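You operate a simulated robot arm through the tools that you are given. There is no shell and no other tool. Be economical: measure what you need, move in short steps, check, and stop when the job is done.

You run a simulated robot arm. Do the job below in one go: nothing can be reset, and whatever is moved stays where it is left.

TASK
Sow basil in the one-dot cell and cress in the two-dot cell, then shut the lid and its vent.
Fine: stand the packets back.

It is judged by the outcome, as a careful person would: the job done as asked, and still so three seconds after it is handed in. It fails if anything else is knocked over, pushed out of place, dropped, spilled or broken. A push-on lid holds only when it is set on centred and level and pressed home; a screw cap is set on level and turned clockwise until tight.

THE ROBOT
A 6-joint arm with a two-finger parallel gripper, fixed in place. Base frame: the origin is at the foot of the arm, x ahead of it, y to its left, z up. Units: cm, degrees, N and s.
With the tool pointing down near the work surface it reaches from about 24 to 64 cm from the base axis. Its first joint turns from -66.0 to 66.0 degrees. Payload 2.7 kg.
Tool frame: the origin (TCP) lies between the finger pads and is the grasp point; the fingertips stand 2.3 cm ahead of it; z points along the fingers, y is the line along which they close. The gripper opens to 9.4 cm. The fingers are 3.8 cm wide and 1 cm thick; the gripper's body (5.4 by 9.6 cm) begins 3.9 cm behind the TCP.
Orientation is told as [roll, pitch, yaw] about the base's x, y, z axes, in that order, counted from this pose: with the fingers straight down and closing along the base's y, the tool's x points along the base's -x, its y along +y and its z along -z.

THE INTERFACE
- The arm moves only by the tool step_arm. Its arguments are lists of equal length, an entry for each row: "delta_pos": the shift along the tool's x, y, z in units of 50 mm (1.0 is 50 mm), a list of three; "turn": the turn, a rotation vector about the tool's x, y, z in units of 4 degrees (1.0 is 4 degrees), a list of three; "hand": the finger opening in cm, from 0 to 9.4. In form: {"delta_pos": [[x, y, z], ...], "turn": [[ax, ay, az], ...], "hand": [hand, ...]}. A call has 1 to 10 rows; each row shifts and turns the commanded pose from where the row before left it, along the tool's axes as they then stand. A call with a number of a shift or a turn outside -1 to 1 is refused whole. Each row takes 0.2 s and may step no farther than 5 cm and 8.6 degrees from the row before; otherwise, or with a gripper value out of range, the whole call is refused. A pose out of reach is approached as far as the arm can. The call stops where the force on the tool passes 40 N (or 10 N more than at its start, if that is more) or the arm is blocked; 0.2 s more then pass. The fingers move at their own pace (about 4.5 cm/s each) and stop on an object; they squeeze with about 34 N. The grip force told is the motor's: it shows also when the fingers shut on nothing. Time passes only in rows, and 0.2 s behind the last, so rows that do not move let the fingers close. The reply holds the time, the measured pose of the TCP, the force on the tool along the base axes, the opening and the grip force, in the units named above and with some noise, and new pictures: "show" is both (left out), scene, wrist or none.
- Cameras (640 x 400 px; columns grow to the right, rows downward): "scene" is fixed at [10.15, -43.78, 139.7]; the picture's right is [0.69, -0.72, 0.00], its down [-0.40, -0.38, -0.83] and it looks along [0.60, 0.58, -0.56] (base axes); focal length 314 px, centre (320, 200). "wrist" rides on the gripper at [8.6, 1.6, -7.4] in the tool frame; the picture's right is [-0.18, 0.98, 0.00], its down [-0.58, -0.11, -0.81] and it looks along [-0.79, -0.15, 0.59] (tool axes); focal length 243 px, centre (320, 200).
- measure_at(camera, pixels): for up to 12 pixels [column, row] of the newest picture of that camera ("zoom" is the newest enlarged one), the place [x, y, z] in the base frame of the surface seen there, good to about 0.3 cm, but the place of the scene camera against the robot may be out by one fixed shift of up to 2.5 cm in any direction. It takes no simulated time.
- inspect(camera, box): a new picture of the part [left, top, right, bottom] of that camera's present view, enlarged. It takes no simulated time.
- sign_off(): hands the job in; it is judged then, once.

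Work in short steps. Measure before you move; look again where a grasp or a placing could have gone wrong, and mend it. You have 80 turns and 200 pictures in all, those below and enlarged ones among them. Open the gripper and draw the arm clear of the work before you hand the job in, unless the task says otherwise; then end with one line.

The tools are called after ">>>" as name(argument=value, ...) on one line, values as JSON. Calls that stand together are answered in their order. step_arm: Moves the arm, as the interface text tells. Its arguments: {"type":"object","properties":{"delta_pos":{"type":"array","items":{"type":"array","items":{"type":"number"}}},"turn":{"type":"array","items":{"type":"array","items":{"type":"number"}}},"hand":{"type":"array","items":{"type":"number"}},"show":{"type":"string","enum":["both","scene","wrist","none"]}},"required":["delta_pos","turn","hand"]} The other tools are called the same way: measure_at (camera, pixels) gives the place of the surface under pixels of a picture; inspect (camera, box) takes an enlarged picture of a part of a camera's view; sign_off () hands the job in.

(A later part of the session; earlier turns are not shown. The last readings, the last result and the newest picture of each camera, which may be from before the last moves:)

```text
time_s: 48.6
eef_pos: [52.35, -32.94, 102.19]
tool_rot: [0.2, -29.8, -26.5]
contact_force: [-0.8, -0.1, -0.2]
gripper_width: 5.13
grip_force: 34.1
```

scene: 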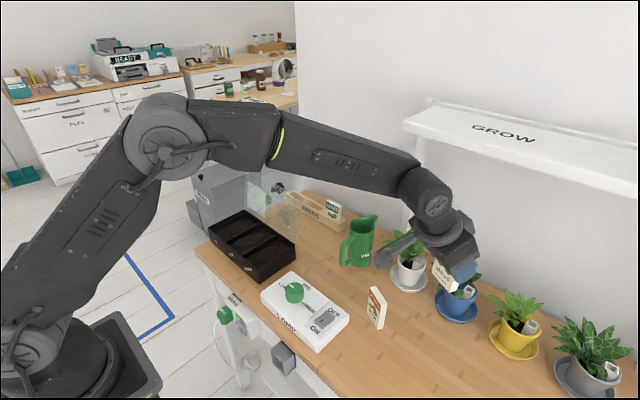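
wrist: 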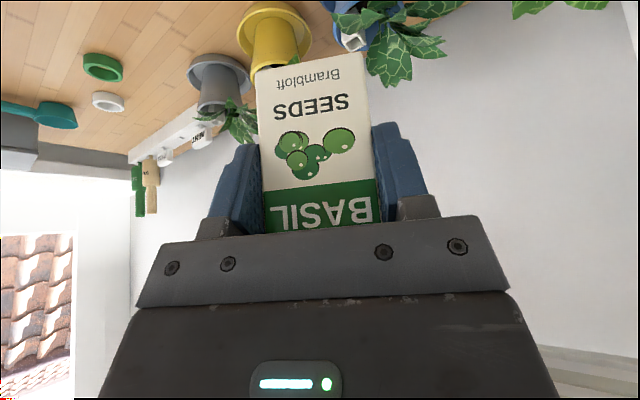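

Basil is held firmly and upright. I retreat up and swing left toward the tray, turning only about the vertical.

>>> step_arm(delta_pos=[[0.38, 0, -0.833], [0.38, 0, -0.833], [0.38, 0, -0.833], [0, 0.9, 0], [0, 0.9, 0], [0, 0.9, 0], [0, 0.9, 0], [0, 0.9, 0], [0, 0.9, 0], [0, 0.9, 0]], turn=[[0, 0, 0], [0, 0, 0], [0, 0, 0], [-0.47, 0, -0.82], [-0.47, 0, -0.82], [-0.47, 0, -0.82], [-0.47, 0, -0.82], [-0.47, 0, -0.82], [-0.47, 0, -0.82], [-0.47, 0, -0.82]], hand=[4, 4, 4, 4, 4, 4, 4, 4, 4, 4], show="none")

>>> step_arm(delta_pos=[[0.35, 0.85, -0.2], [0.35, 0.85, -0.2], [0.35, 0.85, -0.2], [0.35, 0.85, -0.2], [0, 0, 0]], turn=[[0, 0, 0], [0, 0, 0], [0, 0, 0], [0, 0, 0], [0, 0, 0]], hand=[4, 4, 4, 4, 4])

```text
time_s: 50.8
eef_pos: [50.44, 2.32, 110.34]
tool_rot: [0.0, -30.0, 0.1]
contact_force: [0.4, -0.3, -1.3]
gripper_width: 5.1
grip_force: 34.1
```

```text
time_s: 52.0
eef_pos: [42.22, 19.24, 110.29]
tool_rot: [0.1, -30.0, 0.0]
contact_force: [0.7, 0.1, 1.0]
gripper_width: 5.09
grip_force: 34.1
```

scene: 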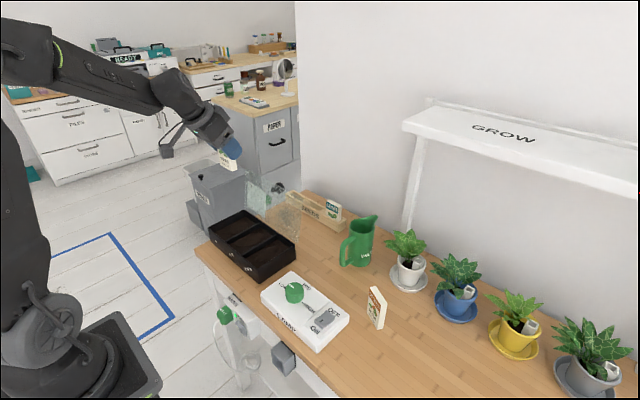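
wrist: 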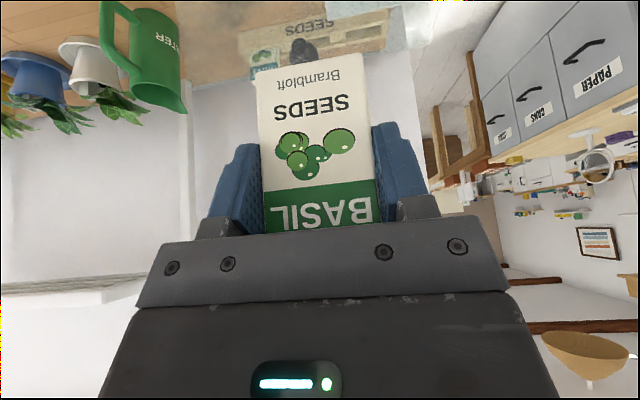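

I check the cell centres (scene (236,225), (249,240), (268,254)) and dividers before lowering, since the arm is clear of them.

>>> measure_at(camera="scene", pixels=[[236, 225], [249, 240], [267, 253], [213, 226], [229, 240], [248, 255], [259, 223], [277, 235], [243, 231], [261, 245], [244, 211], [209, 241]])

>>> step_arm(delta_pos=[[0.368, 0.384, 0.811], [0.368, 0.384, 0.811], [0.368, 0.384, 0.811], [0, 0, 0]], turn=[[0, 0, 0], [0, 0, 0], [0, 0, 0], [0, 0, 0]], hand=[4, 4, 4, 4], show="scene")

```text
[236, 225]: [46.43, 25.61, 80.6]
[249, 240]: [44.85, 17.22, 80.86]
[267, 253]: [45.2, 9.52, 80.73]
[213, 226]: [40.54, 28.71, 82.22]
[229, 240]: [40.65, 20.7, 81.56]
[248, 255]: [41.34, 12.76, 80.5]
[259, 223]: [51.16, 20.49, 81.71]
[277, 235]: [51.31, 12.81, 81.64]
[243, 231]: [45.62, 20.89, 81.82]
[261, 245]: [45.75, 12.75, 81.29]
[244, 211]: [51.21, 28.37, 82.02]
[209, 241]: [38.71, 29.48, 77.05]
```

```text
time_s: 53.0
eef_pos: [43.25, 25.12, 96.81]
tool_rot: [0.1, -30.0, 0.1]
contact_force: [0.6, -0.5, 0.3]
gripper_width: 5.12
grip_force: 34.0
```

scene: 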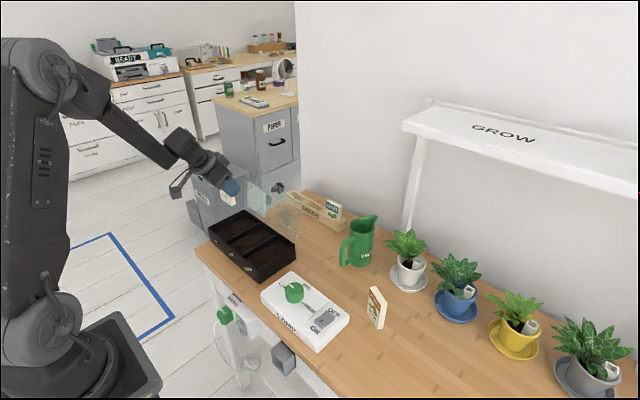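

The tray is square to the axes: cell 1 centre ≈(44.2,24.5), cell 2 ≈(44.2,16.5). Over cell 1 I now tilt the tool up, packet still top-up for the first part.

>>> step_arm(delta_pos=[[0, 0, 0], [0, 0, 0], [0, 0, 0], [0, 0, 0], [0, 0, 0], [0, 0, 0], [0, 0, 0], [0, 0, 0], [0, 0, 0]], turn=[[0, -1, 0], [0, -1, 0], [0, -1, 0], [0, -1, 0], [0, -1, 0], [0, -1, 0], [0, -1, 0], [0, -1, 0], [0, -1, 0]], hand=[4, 4, 4, 4, 4, 4, 4, 4, 4], show="scene")

```text
time_s: 55.0
eef_pos: [43.54, 24.95, 96.89]
tool_rot: [0.3, -66.0, -0.2]
contact_force: [-0.2, -0.1, -0.1]
gripper_width: 5.11
grip_force: 34.1
```

scene: 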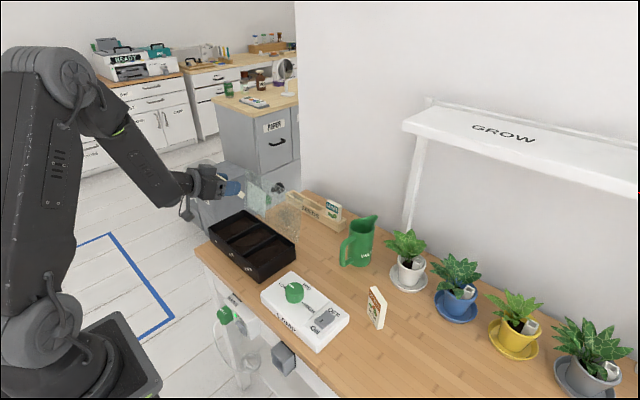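

Tilt 66° is fine with no drift. I raise to 90° and begin the negative roll.

>>> step_arm(delta_pos=[[0, 0, 0], [0, 0, 0], [0, 0, 0], [0, 0, 0], [0, 0, 0], [0, 0, 0], [0, 0, 0], [0, 0, 0], [0, 0, 0], [0, 0, 0]], turn=[[0, -1, 0], [0, -1, 0], [0, -1, 0], [0, -1, 0], [0, -1, 0], [0, -1, 0], [0, 0, -1], [0, 0, -1], [0, 0, -1], [0, 0, -1]], hand=[4, 4, 4, 4, 4, 4, 4, 4, 4, 4], show="scene")

>>> step_arm(delta_pos=[[0, 0, 0], [0, 0, 0], [0, 0, 0], [0, 0, 0], [0, 0, 0], [0, 0, 0], [0, 0, 0], [0, 0, 0], [0, 0, 0], [0, 0, 0]], turn=[[0, 0, -1], [0, 0, -1], [0, 0, -1], [0, 0, -1], [0, 0, -1], [0, 0, -1], [0, 0, -1], [0, 0, -1], [0, 0, -1], [0, 0, -1]], hand=[4, 4, 4, 4, 4, 4, 4, 4, 4, 4], show="scene")

```text
time_s: 57.2
eef_pos: [43.55, 25.03, 96.94]
tool_rot: [-90.2, -74.0, 90.1]
contact_force: [0.2, -0.5, -0.3]
gripper_width: 5.12
grip_force: 33.8
```

scene: 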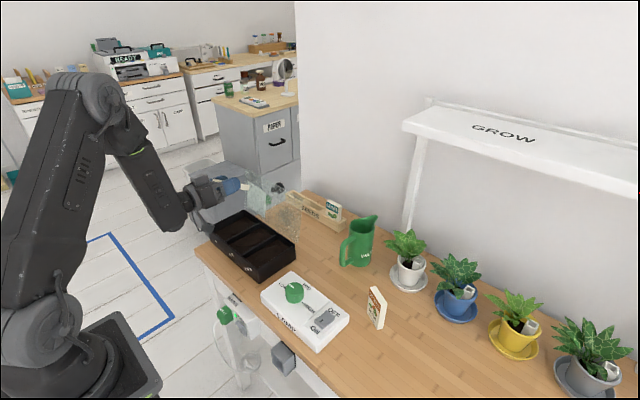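

```text
time_s: 59.4
eef_pos: [43.52, 24.95, 97.02]
tool_rot: [-90.1, -33.9, 90.1]
contact_force: [0.0, -0.6, -0.1]
gripper_width: 5.1
grip_force: 34.0
```

scene: 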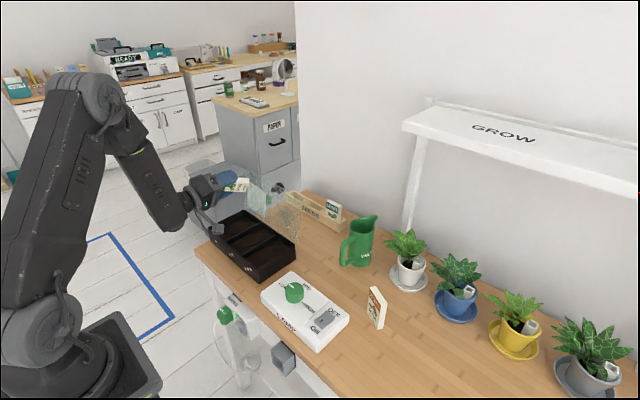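

Rolling works without drift. I roll on to -96°, then lower 4.5 cm, still over cell 1.

>>> step_arm(delta_pos=[[0, 0, 0], [0, 0, 0], [0, 0, 0], [0, 0, 0], [0, 0, 0], [0, 0, 0], [0, 0, 0], [0, 0, 0], [0, 0, 0.1], [0, 0.5, 0.1]], turn=[[0, 0, -1], [0, 0, -1], [0, 0, -1], [0, 0, -1], [0, 0, -1], [0, 0, -1], [0, 0, -1], [0, 0, -1], [0, 0, -1], [0, 0, -1]], hand=[4, 4, 4, 4, 4, 4, 4, 4, 4, 4], show="scene")

>>> inspect(camera="scene", box=[190, 150, 310, 290])

```text
time_s: 61.6
eef_pos: [44.49, 24.86, 94.59]
tool_rot: [-90.0, 6.0, 90.0]
contact_force: [0.0, 0.2, -0.4]
gripper_width: 5.12
grip_force: 34.2
```

scene: 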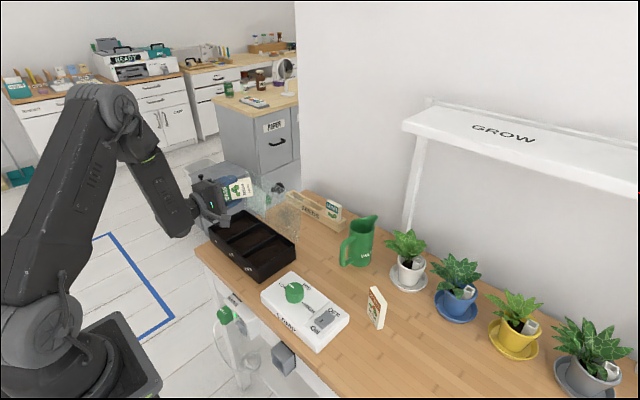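

```text
2.86 times, centred on (250, 220) of scene
```

zoom: 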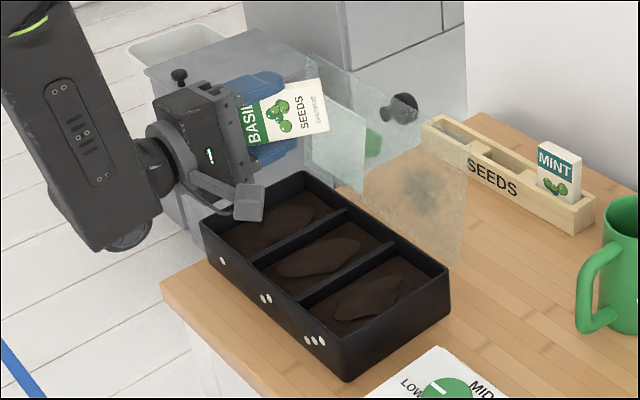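

No seeds out yet. The packet is level on its side; I roll a further 40° so it tips mouth-down over cell 1.

>>> step_arm(delta_pos=[[0, 0.1, 0], [0, 0.1, 0], [0, 0.1, 0], [0, 0.1, 0], [0, 0, 0], [0, 0, 0], [0, 0, 0], [0, 0, 0], [0, 0, 0], [0, 0, 0]], turn=[[0, 0, -1], [0, 0, -1], [0, 0, -1], [0, 0, -1], [0, 0, -1], [0, 0, -1], [0, 0, -1], [0, 0, -1], [0, 0, -1], [0, 0, -1]], hand=[4, 4, 4, 4, 4, 4, 4, 4, 4, 4], show="scene")

>>> inspect(camera="scene", box=[190, 160, 310, 290])

```text
time_s: 63.8
eef_pos: [44.58, 24.51, 92.43]
tool_rot: [-90.0, 46.1, 90.1]
contact_force: [-1.1, -0.2, 0.6]
gripper_width: 5.11
grip_force: 34.0
```

scene: 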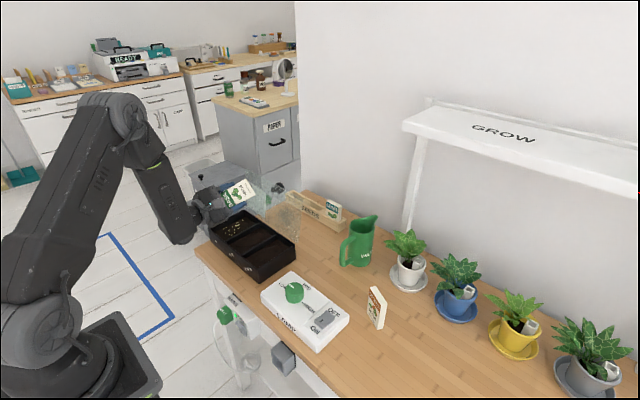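

```text
3.08 times, centred on (250, 225) of scene
```

zoom: 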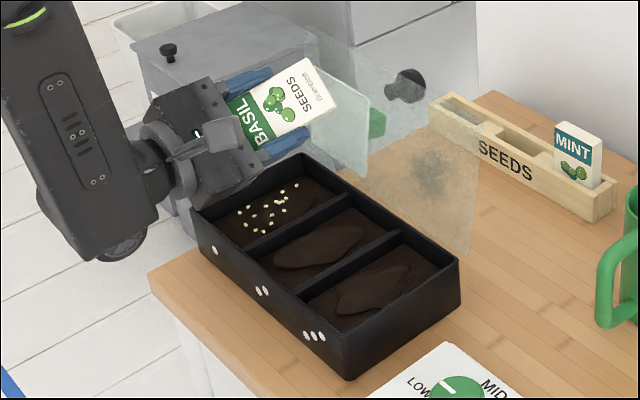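

Seeds have fallen into cell 1 (about 17). I tip a little further for a moment to see whether more come.

>>> step_arm(delta_pos=[[0, 0, 0], [0, 0, 0], [0, 0, 0], [0, 0, 0], [0, 0, 0], [0, 0, 0], [0, 0, 0]], turn=[[0, 0, -1], [0, 0, -1], [0, 0, 0], [0, 0, 0], [0, 0, 0], [0, 0, 0], [0, 0, 0]], hand=[4, 4, 4, 4, 4, 4, 4], show="none")

>>> inspect(camera="scene", box=[200, 190, 300, 260])

```text
time_s: 65.4
eef_pos: [44.64, 24.47, 92.48]
tool_rot: [-89.9, 53.9, 90.2]
contact_force: [0.7, 0.4, -0.3]
gripper_width: 5.12
grip_force: 33.8
```

```text
5.71 times, centred on (250, 225) of scene
```

zoom: 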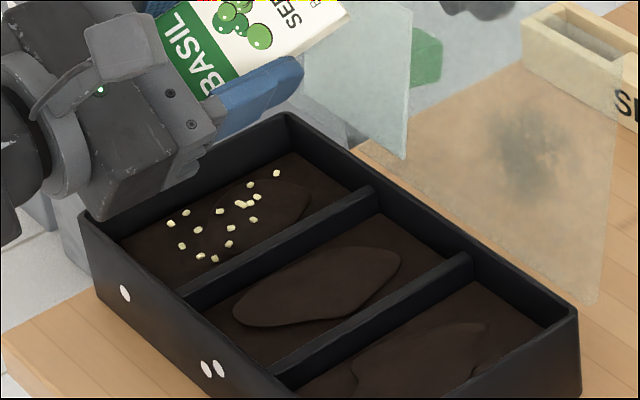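

All out; sowing in cell 1 is done. I roll back the way I came, rising a little once the mouth is up.

>>> step_arm(delta_pos=[[0, 0, 0], [0, 0, 0], [0, 0, 0], [0, 0, 0], [0, 0, 0], [0, 0, 0], [0, 0, 0], [0, 0, 0], [0, 0, 0], [0, 0, 0]], turn=[[0, 0, 1], [0, 0, 1], [0, 0, 1], [0, 0, 1], [0, 0, 1], [0, 0, 1], [0, 0, 1], [0, 0, 1], [0, 0, 1], [0, 0, 1]], hand=[4, 4, 4, 4, 4, 4, 4, 4, 4, 4], show="none")

>>> step_arm(delta_pos=[[0, -0.45, 0], [0, -0.45, 0], [0, 0, 0], [0, 0, 0], [0, 0, 0], [0, 0, 0], [0, 0, 0], [0, 0, 0], [0, 0, 0], [0, 0, 0]], turn=[[0, 0, 1], [0, 0, 1], [0, 0, 1], [0, 0, 1], [0, 0, 1], [0, 0, 1], [0, 0, 1], [0, 0, 1], [0, 0, 1], [0, 0, 1]], hand=[4, 4, 4, 4, 4, 4, 4, 4, 4, 4], show="none")

>>> step_arm(delta_pos=[[0, 0, 0], [0, 0, 0], [0, 0, 0], [0, 0, 0], [0, 0, 0], [0, 0, 0], [0, 0, 0], [0, 0, 0], [0, 0, 0], [0, 0, 0]], turn=[[0, 0, 1], [0, 0, 1], [0, 0, 1], [0, 0, 1], [0, 0, 1], [0, 0, 1], [0, 0, 1], [0, 0, 1], [0, 0, 1], [0, 0, 1]], hand=[4, 4, 4, 4, 4, 4, 4, 4, 4, 4], show="none")

>>> step_arm(delta_pos=[[0, 0, 0], [0, 0, 0], [0, 0, 0], [0, 0, 0], [0, 0, 0], [0, 0, 0], [0, 0, 0], [0, 0, 0], [0, 0, 0], [0, 0, 0]], turn=[[0, 0, 1], [0, 0, 1], [0, 0, 1], [0, 0, 1], [0, 0, 1], [0, 0, 1], [0, 1, 0], [0, 1, 0], [0, 1, 0], [0, 1, 0]], hand=[4, 4, 4, 4, 4, 4, 4, 4, 4, 4], show="scene")

```text
time_s: 67.6
eef_pos: [44.6, 24.36, 92.49]
tool_rot: [-90.1, 13.7, 90.1]
contact_force: [0.1, -0.3, -0.3]
gripper_width: 5.09
grip_force: 34.0
```

```text
time_s: 69.8
eef_pos: [44.52, 25.44, 96.97]
tool_rot: [-90.0, -26.3, 90.2]
contact_force: [-0.3, -0.5, -1.1]
gripper_width: 5.08
grip_force: 33.4
```

```text
time_s: 72.0
eef_pos: [44.52, 25.38, 96.95]
tool_rot: [-89.8, -66.3, 90.2]
contact_force: [0.6, 0.4, -0.1]
gripper_width: 5.11
grip_force: 34.5
```

```text
time_s: 74.2
eef_pos: [44.59, 25.28, 96.96]
tool_rot: [0.5, -74.0, -0.3]
contact_force: [-0.8, -0.5, 0.0]
gripper_width: 5.11
grip_force: 33.8
```

scene: 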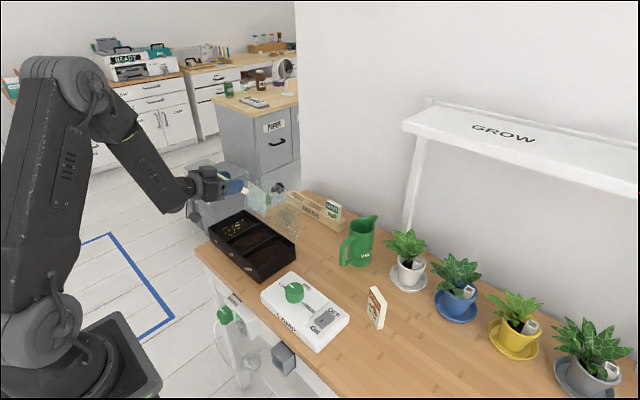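

Nothing spilled. I bring the tilt back to 30° and lift away, heading back to basil's place.

>>> step_arm(delta_pos=[[0, 0, 0], [0, 0, 0], [0, 0, 0], [0, 0, 0], [0, 0, 0], [0, 0, 0], [0, 0, 0], [0, 0, 0], [0, 0, 0], [0, 0, 0]], turn=[[0, 1, 0], [0, 1, 0], [0, 1, 0], [0, 1, 0], [0, 1, 0], [0, 1, 0], [0, 1, 0], [0, 1, 0], [0, 1, 0], [0, 1, 0]], hand=[4, 4, 4, 4, 4, 4, 4, 4, 4, 4], show="none")

>>> step_arm(delta_pos=[[0, 0, 0], [-0.29, -0.4, -0.833], [-0.29, -0.4, -0.833], [-0.29, -0.4, -0.833], [-0.346, -0.9, 0.2], [-0.346, -0.9, 0.2], [-0.346, -0.9, 0.2], [-0.346, -0.9, 0.2]], turn=[[0, 1, 0], [0, 0, 0], [0, 0, 0], [0, 0, 0], [0, 0, 0], [0, 0, 0], [0, 0, 0], [0, 0, 0]], hand=[4, 4, 4, 4, 4, 4, 4, 4], show="none")

>>> step_arm(delta_pos=[[0, -0.9, 0], [0, -0.9, 0], [0, -0.9, 0], [0, -0.9, 0], [0, -0.9, 0], [0, -0.9, 0], [0, -0.9, 0]], turn=[[0.47, 0, 0.82], [0.47, 0, 0.82], [0.47, 0, 0.82], [0.47, 0, 0.82], [0.47, 0, 0.82], [0.47, 0, 0.82], [0.47, 0, 0.82]], hand=[4, 4, 4, 4, 4, 4, 4])

```text
time_s: 76.4
eef_pos: [44.53, 25.41, 96.8]
tool_rot: [0.2, -34.0, 0.2]
contact_force: [-0.6, 0.5, -0.1]
gripper_width: 5.12
grip_force: 34.3
```

```text
time_s: 78.2
eef_pos: [50.12, 1.46, 109.84]
tool_rot: [0.0, -30.0, 0.2]
contact_force: [-0.8, -0.6, -0.2]
gripper_width: 5.14
grip_force: 34.3
```

```text
time_s: 79.8
eef_pos: [44.1, -29.36, 109.69]
tool_rot: [0.2, -29.8, -26.4]
contact_force: [0.8, -0.2, -0.3]
gripper_width: 5.13
grip_force: 34.1
```

scene: 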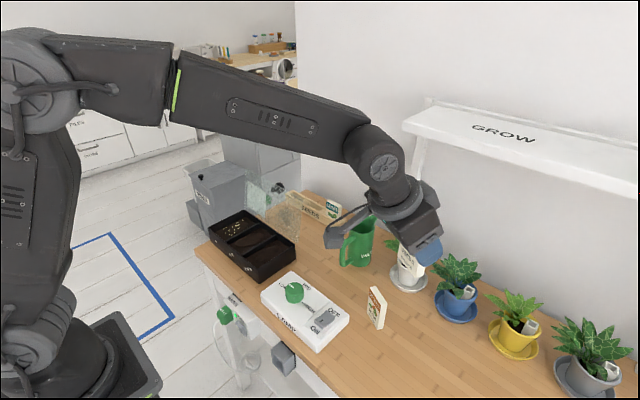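
wrist: 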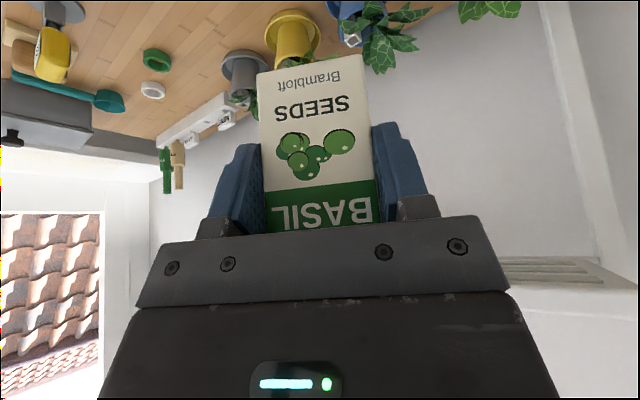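

Basil is still in the same hold. I move above its original spot (52.2,-32.93), then lower in decreasing steps.

>>> step_arm(delta_pos=[[-0.04, 0.021, 0.814], [-0.04, 0.021, 0.814], [-0.04, 0.021, 0.814], [-0.04, 0.021, 0.814], [0, 0, 0]], turn=[[0, 0, 0], [0, 0, 0], [0, 0, 0], [0, 0, 0], [0, 0, 0]], hand=[4, 4, 4, 4, 4], show="none")

>>> step_arm(delta_pos=[[0.35, 0, 0.606], [0.35, 0, 0.606], [0.3, 0, 0.52], [0, 0, 0]], turn=[[0, 0, 0], [0, 0, 0], [0, 0, 0], [0, 0, 0]], hand=[4, 4, 4, 4])

```text
time_s: 81.0
eef_pos: [52.08, -32.77, 96.05]
tool_rot: [0.2, -30.0, -26.4]
contact_force: [-0.5, 0.2, -0.5]
gripper_width: 5.12
grip_force: 33.9
```

```text
time_s: 82.0
eef_pos: [52.18, -32.7, 86.01]
tool_rot: [0.2, -30.0, -26.4]
contact_force: [0.0, 0.2, -0.4]
gripper_width: 5.09
grip_force: 34.5
```

scene: 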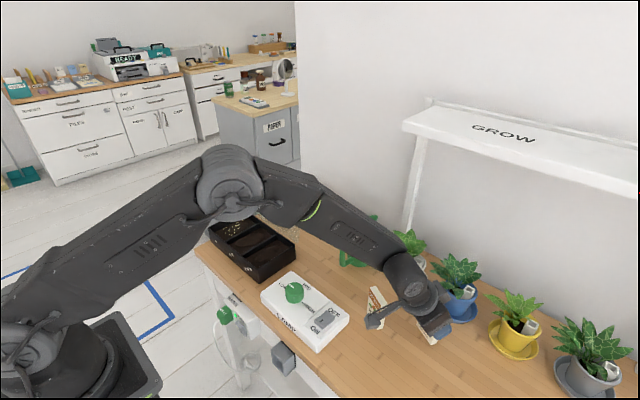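
wrist: 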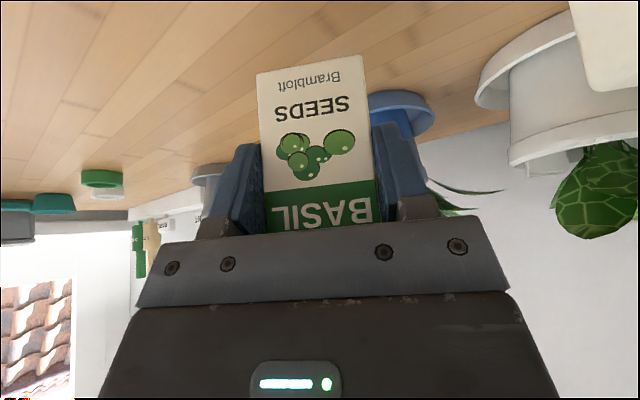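

2.2 cm above its resting height; I finish the lowering slowly.

>>> step_arm(delta_pos=[[0.1, -0.04, 0.173], [0.07, 0, 0.121], [0.035, 0, 0.06], [0.017, 0, 0.03], [0, 0, 0]], turn=[[0, 0, 0], [0, 0, 0], [0, 0, 0], [0, 0, 0], [0, 0, 0]], hand=[4, 4, 4, 4, 4], show="none")

```text
time_s: 83.2
eef_pos: [52.12, -32.8, 83.89]
tool_rot: [0.2, -30.1, -26.5]
contact_force: [0.2, -0.2, -0.6]
gripper_width: 5.12
grip_force: 33.5
```

>>> step_arm(delta_pos=[[0.012, 0, 0.021], [0.01, 0, 0.017], [0, 0, 0]], turn=[[0, 0, 0], [0, 0, 0], [0, 0, 0]], hand=[4, 4, 4], show="none")

```text
time_s: 84.0
eef_pos: [52.06, -32.95, 83.65]
tool_rot: [0.2, -29.9, -26.3]
contact_force: [-0.4, 0.2, 0.9]
gripper_width: 5.07
grip_force: 33.6
```

Basil is at the same height as when it was gripped (83.7), so its foot is on the bench. I open the fingers and rise.

>>> step_arm(delta_pos=[[0, 0, 0], [0, 0, 0], [0, 0, 0], [0, 0, 0]], turn=[[0, 0, 0], [0, 0, 0], [0, 0, 0], [0, 0, 0]], hand=[5.6, 6.5, 7.5, 7.5], show="wrist")

>>> step_arm(delta_pos=[[-0.25, 0, -0.433], [-0.4, 0, -0.693], [-0.4, 0, -0.693], [-0.2, 0, -0.346]], turn=[[0, 0, 0], [0, 0, 0], [0, 0, 0], [0, 0, 0]], hand=[7.5, 7.5, 7.5, 7.5])

```text
time_s: 85.0
eef_pos: [52.18, -32.73, 83.65]
tool_rot: [0.3, -30.0, -26.3]
contact_force: [-0.5, -0.7, 0.6]
gripper_width: 7.49
grip_force: 0.1
```

wrist: 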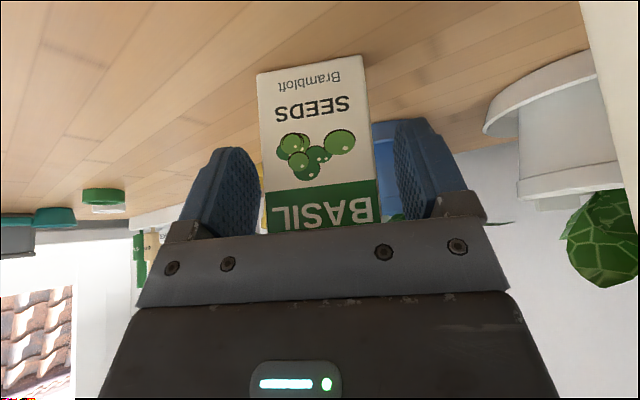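

```text
time_s: 86.0
eef_pos: [52.22, -32.82, 96.17]
tool_rot: [0.1, -30.0, -26.4]
contact_force: [0.2, -0.6, 0.8]
gripper_width: 7.51
grip_force: 0.1
```

scene: 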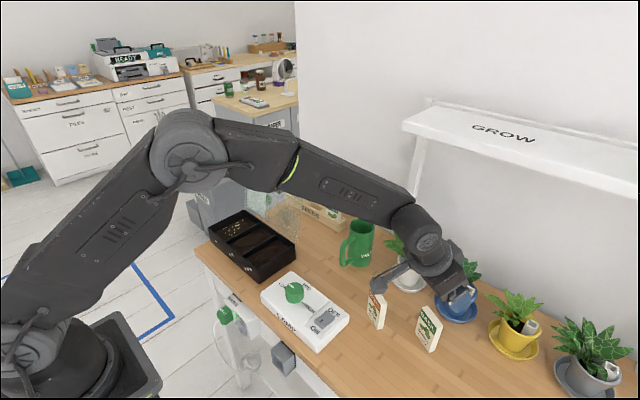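
wrist: 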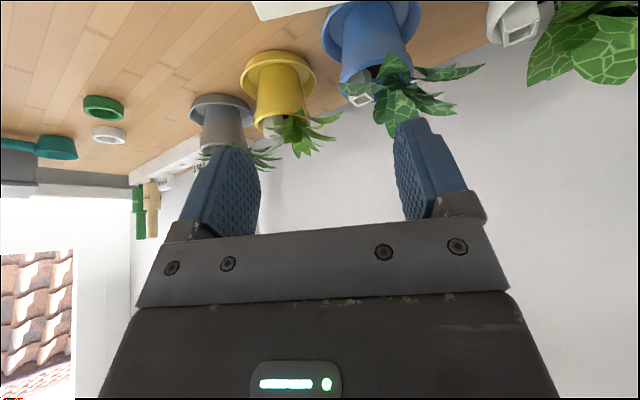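

Basil stands as before. Now I move above cress at (49.1,-22.3) and lower half way to check the camera's clearance over the lamp.

>>> step_arm(delta_pos=[[0.431, 0.533, -0.249], [0.431, 0.533, -0.249], [0.431, 0.533, -0.249], [0, 0, 0], [0.35, 0, 0.606], [0, 0, 0]], turn=[[0, 0, 0], [0, 0, 0], [0, 0, 0], [0, 0, 0], [0, 0, 0], [0, 0, 0]], hand=[7.5, 7.5, 7.5, 7.5, 7.5, 7.5])

>>> inspect(camera="scene", box=[260, 220, 460, 360])

```text
time_s: 87.4
eef_pos: [48.98, -22.33, 92.57]
tool_rot: [0.1, -30.0, -26.5]
contact_force: [-0.4, -0.5, -0.4]
gripper_width: 7.52
grip_force: 0.0
```

scene: 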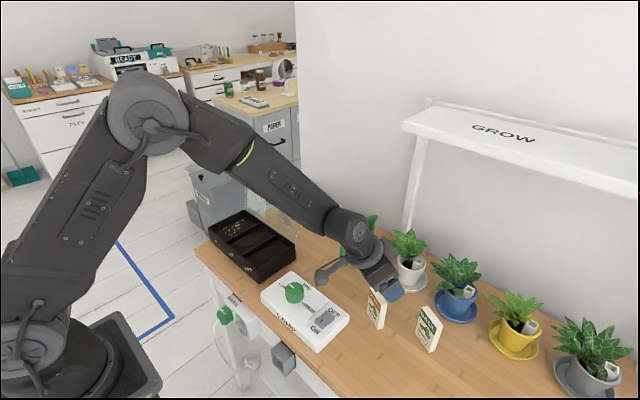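
wrist: 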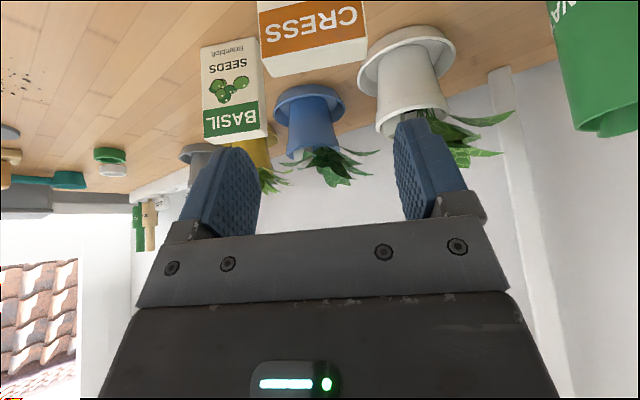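

```text
2.86 times, centred on (360, 290) of scene
```

zoom: 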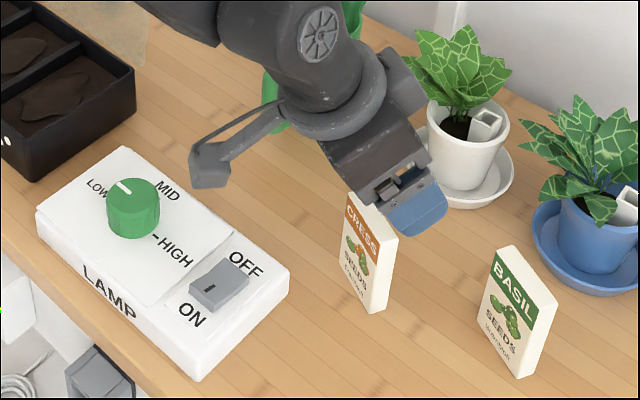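

>>> measure_at(camera="zoom", pixels=[[215, 285], [232, 266], [242, 270], [205, 290], [208, 178], [215, 168], [205, 185], [132, 182], [255, 290]])

```text
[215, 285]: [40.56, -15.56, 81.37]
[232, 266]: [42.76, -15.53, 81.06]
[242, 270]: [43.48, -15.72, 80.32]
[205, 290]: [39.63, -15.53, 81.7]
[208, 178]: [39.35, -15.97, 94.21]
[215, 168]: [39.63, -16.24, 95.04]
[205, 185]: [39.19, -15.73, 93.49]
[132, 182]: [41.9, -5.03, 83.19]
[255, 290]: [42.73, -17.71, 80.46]
```

The camera block is 11.7 cm above the switch, so 8.3 cm more of descent is safe. I lower and close on cress.

>>> step_arm(delta_pos=[[0.279, 0, 0.483], [0.279, 0, 0.483], [0.279, 0, 0.483], [0, 0, 0]], turn=[[0, 0, 0], [0, 0, 0], [0, 0, 0], [0, 0, 0]], hand=[7.5, 7.5, 7.5, 7.5], show="both")

```text
time_s: 88.4
eef_pos: [48.91, -22.71, 89.64]
tool_rot: [0.0, -30.1, -26.4]
contact_force: [-0.8, -0.3, -0.2]
gripper_width: 7.49
grip_force: 0.0
out of reach, approached as far as the arm can: row 2, 3
```

scene: 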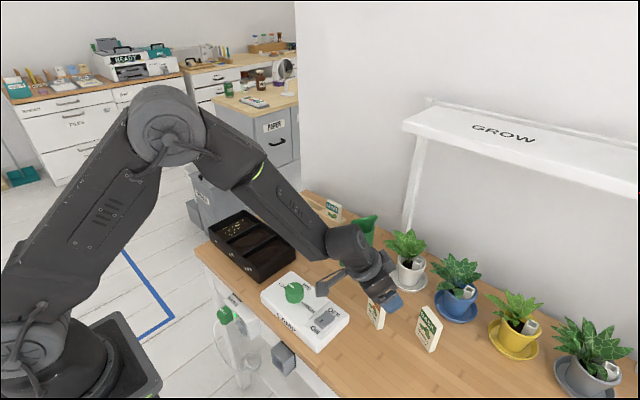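
wrist: 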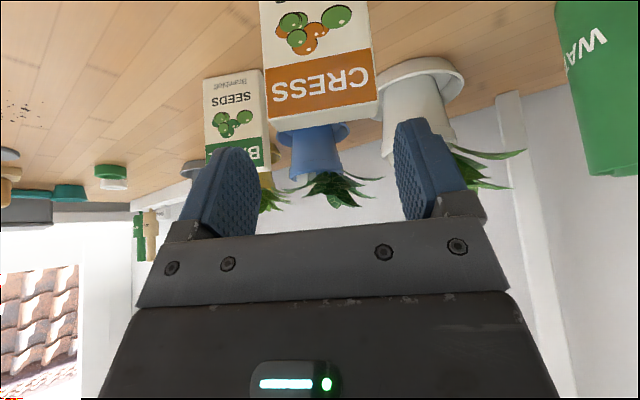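

The wrist hits its straight configuration here at 30° tilt (cress is nearer than basil). I reduce the tilt to 14° to stay clear of it.

>>> step_arm(delta_pos=[[-0.1, 0, -0.17], [0, 0, 0], [0, 0, 0], [0, 0, 0], [0, 0, 0]], turn=[[0, 1, 0], [0, 1, 0], [0, 1, 0], [0, 1, 0], [0, 0, 0]], hand=[7.5, 7.5, 7.5, 7.5, 7.5])

```text
time_s: 89.6
eef_pos: [49.01, -23.39, 90.12]
tool_rot: [-1.5, -17.4, -26.8]
contact_force: [-0.8, 0.2, -1.0]
gripper_width: 7.5
grip_force: 0.0
out of reach, approached as far as the arm can: row 1
```

scene: 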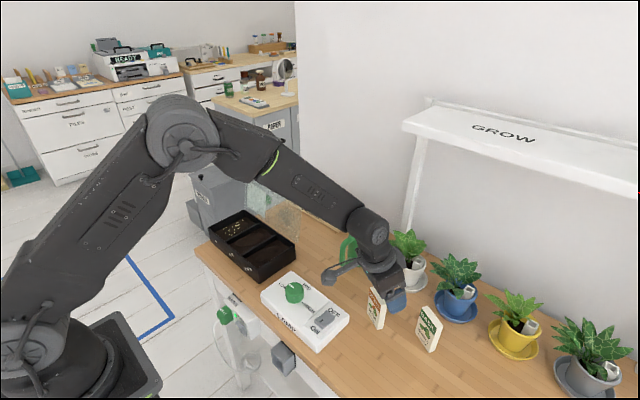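
wrist: 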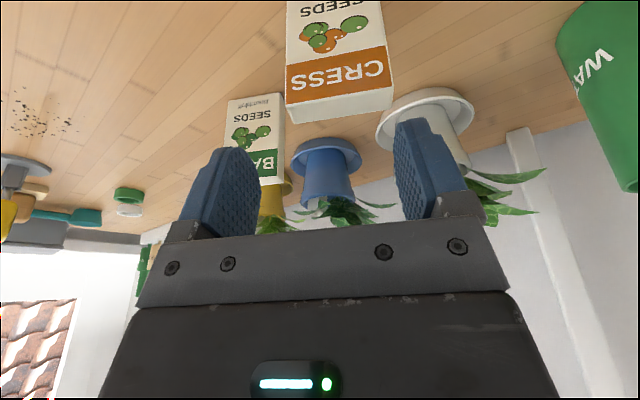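

I correct the small roll and centre over cress at (49.1,-22.3) before going down.

>>> step_arm(delta_pos=[[0.078, 0.2, -0.025], [0, 0, 0]], turn=[[-0.375, 0, 0], [0, 0, 0]], hand=[7.5, 7.5], show="wrist")

```text
time_s: 90.2
eef_pos: [48.96, -22.37, 90.13]
tool_rot: [0.2, -17.4, -26.9]
contact_force: [0.1, 0.0, 0.1]
gripper_width: 7.5
grip_force: 0.0
```

wrist: 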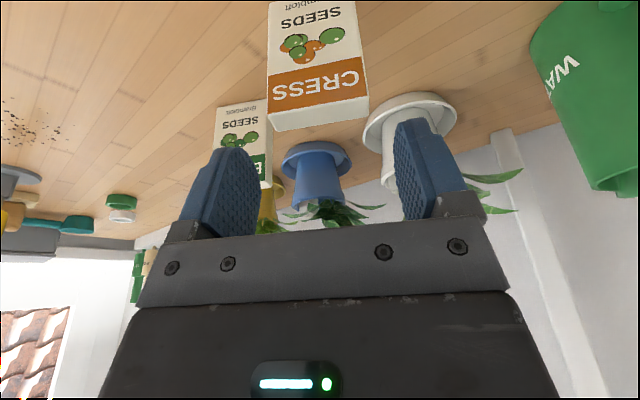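

Orientation and position are right. I lower 5.6 cm in small steps to z≈84.5.

>>> step_arm(delta_pos=[[0.11, 0.01, 0.36], [0.11, 0, 0.36], [0.11, 0, 0.35], [0, 0, 0]], turn=[[0, 0, 0], [0, 0, 0], [0, 0, 0], [0, 0, 0]], hand=[7.5, 7.5, 7.5, 7.5])

```text
time_s: 91.2
eef_pos: [49.21, -22.37, 84.47]
tool_rot: [0.1, -17.4, -26.8]
contact_force: [-0.6, -0.1, 0.6]
gripper_width: 7.53
grip_force: 0.1
```

scene: 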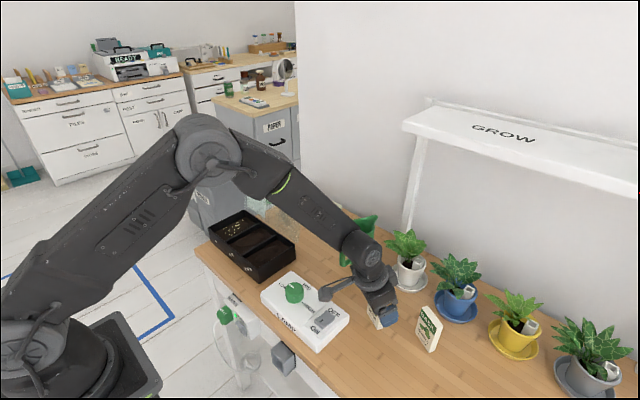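
wrist: 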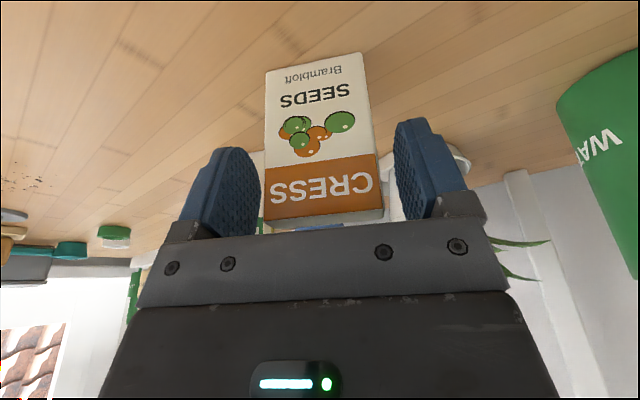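

Cress lies between the pads. I close and lift straight up.

>>> step_arm(delta_pos=[[0, 0, 0], [0, 0, 0], [0, 0, 0], [0, 0, 0]], turn=[[0, 0, 0], [0, 0, 0], [0, 0, 0], [0, 0, 0]], hand=[5.5, 4, 4, 4], show="none")

>>> step_arm(delta_pos=[[-0.06, 0, -0.19], [-0.25, 0, -0.795], [-0.25, 0, -0.795], [-0.25, 0, -0.795], [-0.25, 0, -0.795], [0, 0, 0]], turn=[[0, 0, 0], [0, 0, 0], [0, 0, 0], [0, 0, 0], [0, 0, 0], [0, 0, 0]], hand=[4, 4, 4, 4, 4, 4])

```text
time_s: 92.2
eef_pos: [49.12, -22.23, 84.53]
tool_rot: [0.1, -17.5, -26.8]
contact_force: [0.1, 0.1, 0.2]
gripper_width: 5.09
grip_force: 34.1
```

```text
time_s: 93.6
eef_pos: [49.3, -22.38, 102.17]
tool_rot: [0.1, -17.4, -26.8]
contact_force: [-0.5, 0.3, -0.5]
gripper_width: 5.1
grip_force: 34.1
```

scene: 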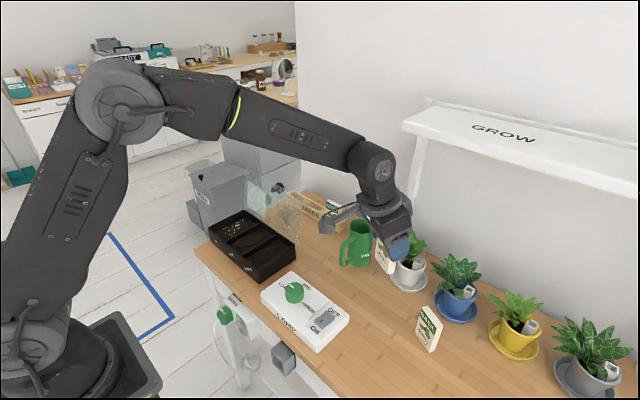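
wrist: 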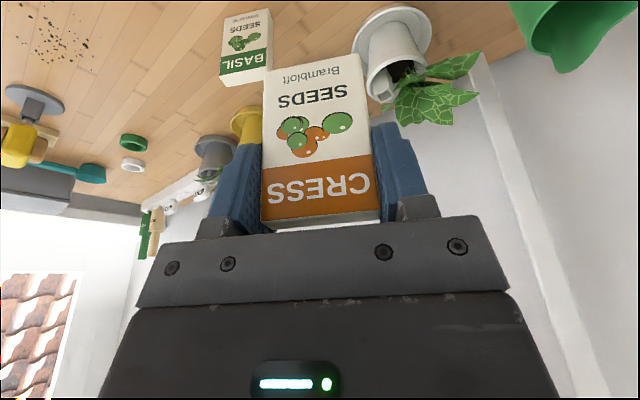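

Cress is held. I travel up and across to cell 2 (44,16.5), turning only about the vertical to azimuth -8°.

>>> step_arm(delta_pos=[[0.267, 0, -0.643], [0.267, 0, -0.643], [0.267, 0, -0.643], [0, 0.9, 0], [0, 0.9, 0], [0, 0.9, 0], [0, 0.9, 0], [0, 0.9, 0]], turn=[[0, 0, 0], [0, 0, 0], [0, 0, 0], [-0.281, 0, -0.897], [-0.281, 0, -0.897], [-0.281, 0, -0.897], [-0.281, 0, -0.897], [-0.281, 0, -0.897]], hand=[4, 4, 4, 4, 4, 4, 4, 4], show="none")

>>> step_arm(delta_pos=[[0.46, 0.54, 0.4], [0.46, 0.54, 0.4], [0.46, 0.54, 0.4], [0.46, 0.54, 0.4], [0.46, 0.54, 0.4], [0, 0, 0]], turn=[[0, 0, 0], [0, 0, 0], [0, 0, 0], [0, 0, 0], [0, 0, 0], [0, 0, 0]], hand=[4, 4, 4, 4, 4, 4], show="scene")

```text
time_s: 95.4
eef_pos: [50.7, 2.0, 110.25]
tool_rot: [0.1, -17.5, -8.1]
contact_force: [0.5, 0.9, -0.8]
gripper_width: 5.09
grip_force: 34.0
```

```text
time_s: 96.8
eef_pos: [44.68, 16.26, 97.39]
tool_rot: [0.2, -17.4, -8.1]
contact_force: [0.3, 0.7, 0.2]
gripper_width: 5.11
grip_force: 33.8
```

scene: 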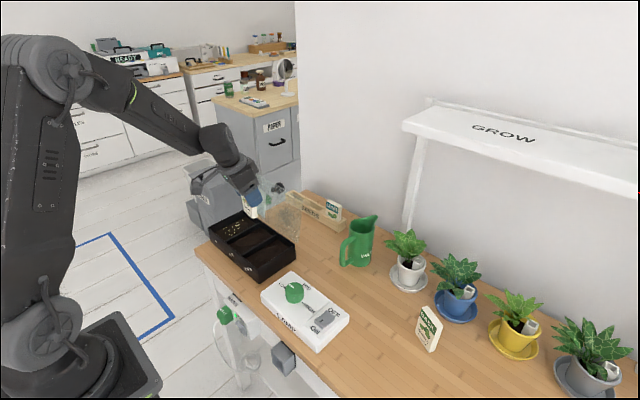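

Over cell 2. I shift back slightly to keep the packet's foot clear of the lid, and tilt up in two calls.

>>> step_arm(delta_pos=[[0.138, 0.02, -0.04], [0, 0, 0], [0, 0, 0], [0, 0, 0], [0, 0, 0], [0, 0, 0], [0, 0, 0], [0, 0, 0], [0, 0, 0], [0, 0, 0]], turn=[[0, -1, 0], [0, -1, 0], [0, -1, 0], [0, -1, 0], [0, -1, 0], [0, -1, 0], [0, -1, 0], [0, -1, 0], [0, -1, 0], [0, -1, 0]], hand=[4, 4, 4, 4, 4, 4, 4, 4, 4, 4], show="scene")

```text
time_s: 99.0
eef_pos: [43.82, 16.49, 97.2]
tool_rot: [0.2, -57.5, -8.3]
contact_force: [-0.6, -0.7, 0.1]
gripper_width: 5.11
grip_force: 34.5
```

scene: 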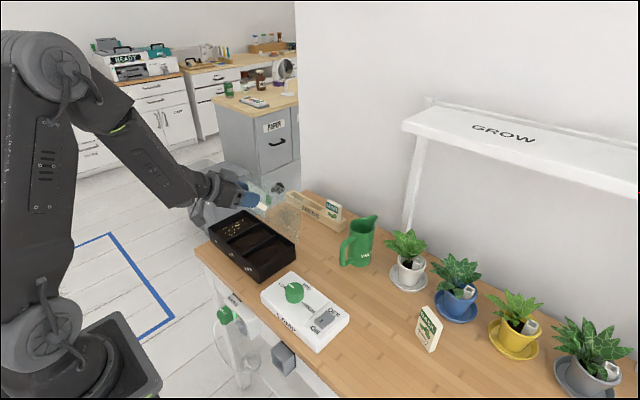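

>>> step_arm(delta_pos=[[0, 0, 0], [0, 0, 0], [0, 0, 0], [0, 0, 0], [0, 0, 0], [0, 0, 0], [0, 0, 0], [0, 0, 0], [0, 0, 0], [0, 0, 0]], turn=[[0, -1, 0], [0, -1, 0], [0, -1, 0], [0, -1, 0], [0, -1, 0], [0, -1, 0], [0, -1, 0], [0, -1, 0], [0, 0, -1], [0, 0, -1]], hand=[4, 4, 4, 4, 4, 4, 4, 4, 4, 4], show="scene")

>>> inspect(camera="scene", box=[190, 150, 310, 290])

```text
time_s: 101.2
eef_pos: [44.71, 17.41, 98.42]
tool_rot: [-86.0, -81.9, 78.0]
contact_force: [-0.8, 0.7, 0.1]
gripper_width: 5.12
grip_force: 33.9
out of reach, approached as far as the arm can: row 7, 8
```

scene: 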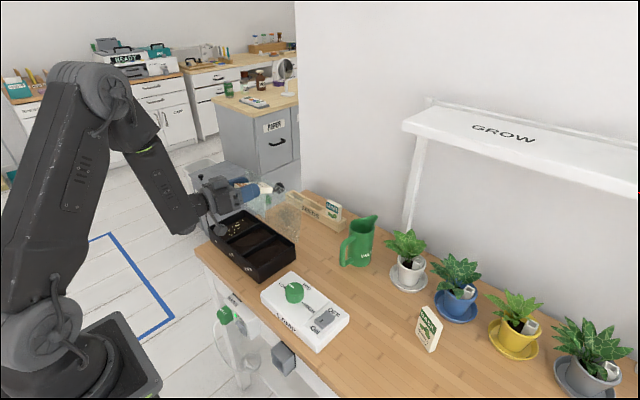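

```text
2.86 times, centred on (250, 220) of scene
```

zoom: 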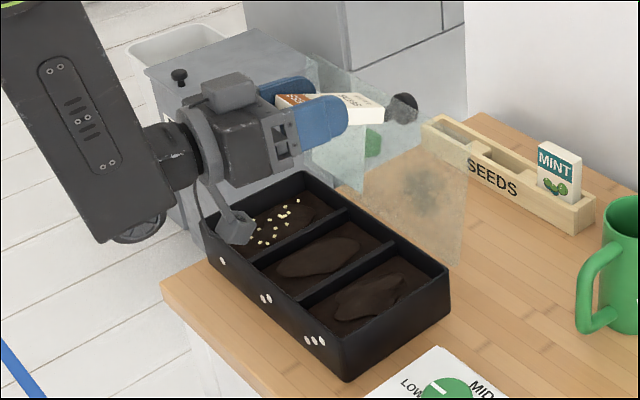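

A slight drift to (44.7,17.4,98.4), nothing touched. I back off 1 cm from the lid, recentre, and roll.

>>> step_arm(delta_pos=[[0, -0.16, -0.2], [0, 0, 0], [0, 0, 0], [0, 0, 0], [0, 0, 0], [0, 0, 0], [0, 0, 0], [0, 0, 0], [0, 0, 0], [0, 0, 0]], turn=[[0, 0, -1], [0, 0, -1], [0, 0, -1], [0, 0, -1], [0, 0, -1], [0, 0, -1], [0, 0, -1], [0, 0, -1], [0, 0, -1], [0, 0, -1]], hand=[4, 4, 4, 4, 4, 4, 4, 4, 4, 4], show="none")

>>> step_arm(delta_pos=[[0, 0, 0], [0, 0, 0], [0, 0, 0], [0, 0, 0], [0, 0, 0], [0, 0, 0], [0, 0, 0], [0, 0, 0], [0, 0, 0], [0, 0, 0]], turn=[[0, 0, -1], [0, 0, -1], [0, 0, -1], [0, 0, -1], [0, 0, -1], [0, 0, -1], [0, 0, -1], [0, 0, -1], [0, 0, -1], [0, 0, -1]], hand=[4, 4, 4, 4, 4, 4, 4, 4, 4, 4], show="scene")

```text
time_s: 103.4
eef_pos: [43.62, 16.83, 98.49]
tool_rot: [-89.2, -42.0, 81.4]
contact_force: [-0.6, 0.1, 0.2]
gripper_width: 5.11
grip_force: 34.1
```

```text
time_s: 105.6
eef_pos: [43.53, 16.69, 98.64]
tool_rot: [-89.4, -2.0, 81.9]
contact_force: [-1.0, 0.1, 0.4]
gripper_width: 5.09
grip_force: 33.6
```

scene: 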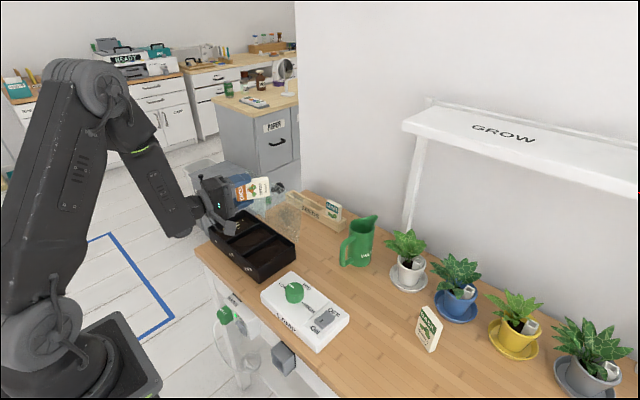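

Mouth still level. I lower 6 cm and roll to -120°.

>>> step_arm(delta_pos=[[0, 0.6, 0.05], [0, 0.6, 0.05], [0, 0, 0], [0, 0, 0], [0, 0, 0], [0, 0, 0], [0, 0, 0], [0, 0, 0], [0, 0, 0], [0, 0, 0]], turn=[[0, 0, 0], [0, 0, 0], [0, 0, -1], [0, 0, -1], [0, 0, -1], [0, 0, -1], [0, 0, -1], [0, 0, -1], [0, 0, -1], [0, 0, -1]], hand=[4, 4, 4, 4, 4, 4, 4, 4, 4, 4], show="scene")

>>> inspect(camera="scene", box=[190, 150, 310, 290])

```text
time_s: 107.8
eef_pos: [44.03, 16.89, 92.51]
tool_rot: [-89.3, 30.0, 82.2]
contact_force: [-0.1, 0.3, -0.3]
gripper_width: 5.1
grip_force: 33.9
```

scene: 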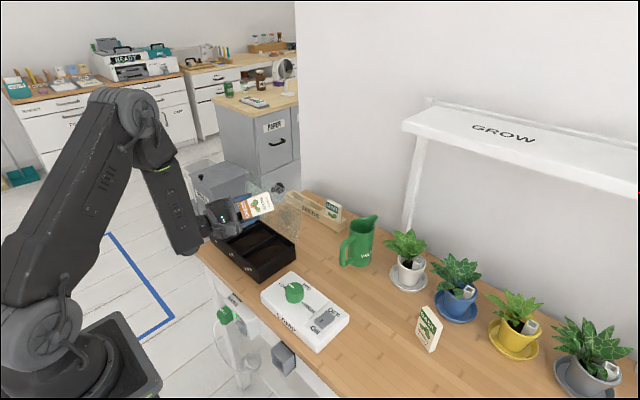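

```text
2.86 times, centred on (250, 220) of scene
```

zoom: 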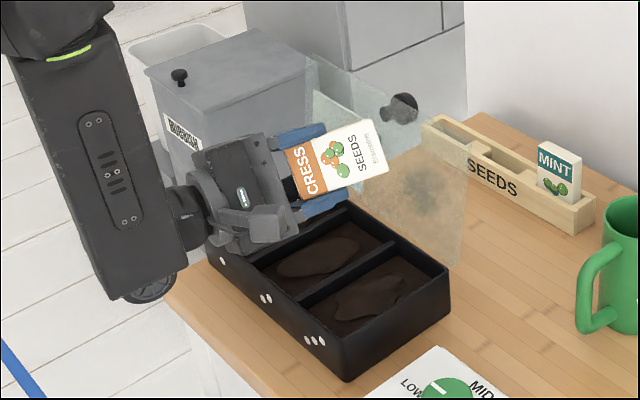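

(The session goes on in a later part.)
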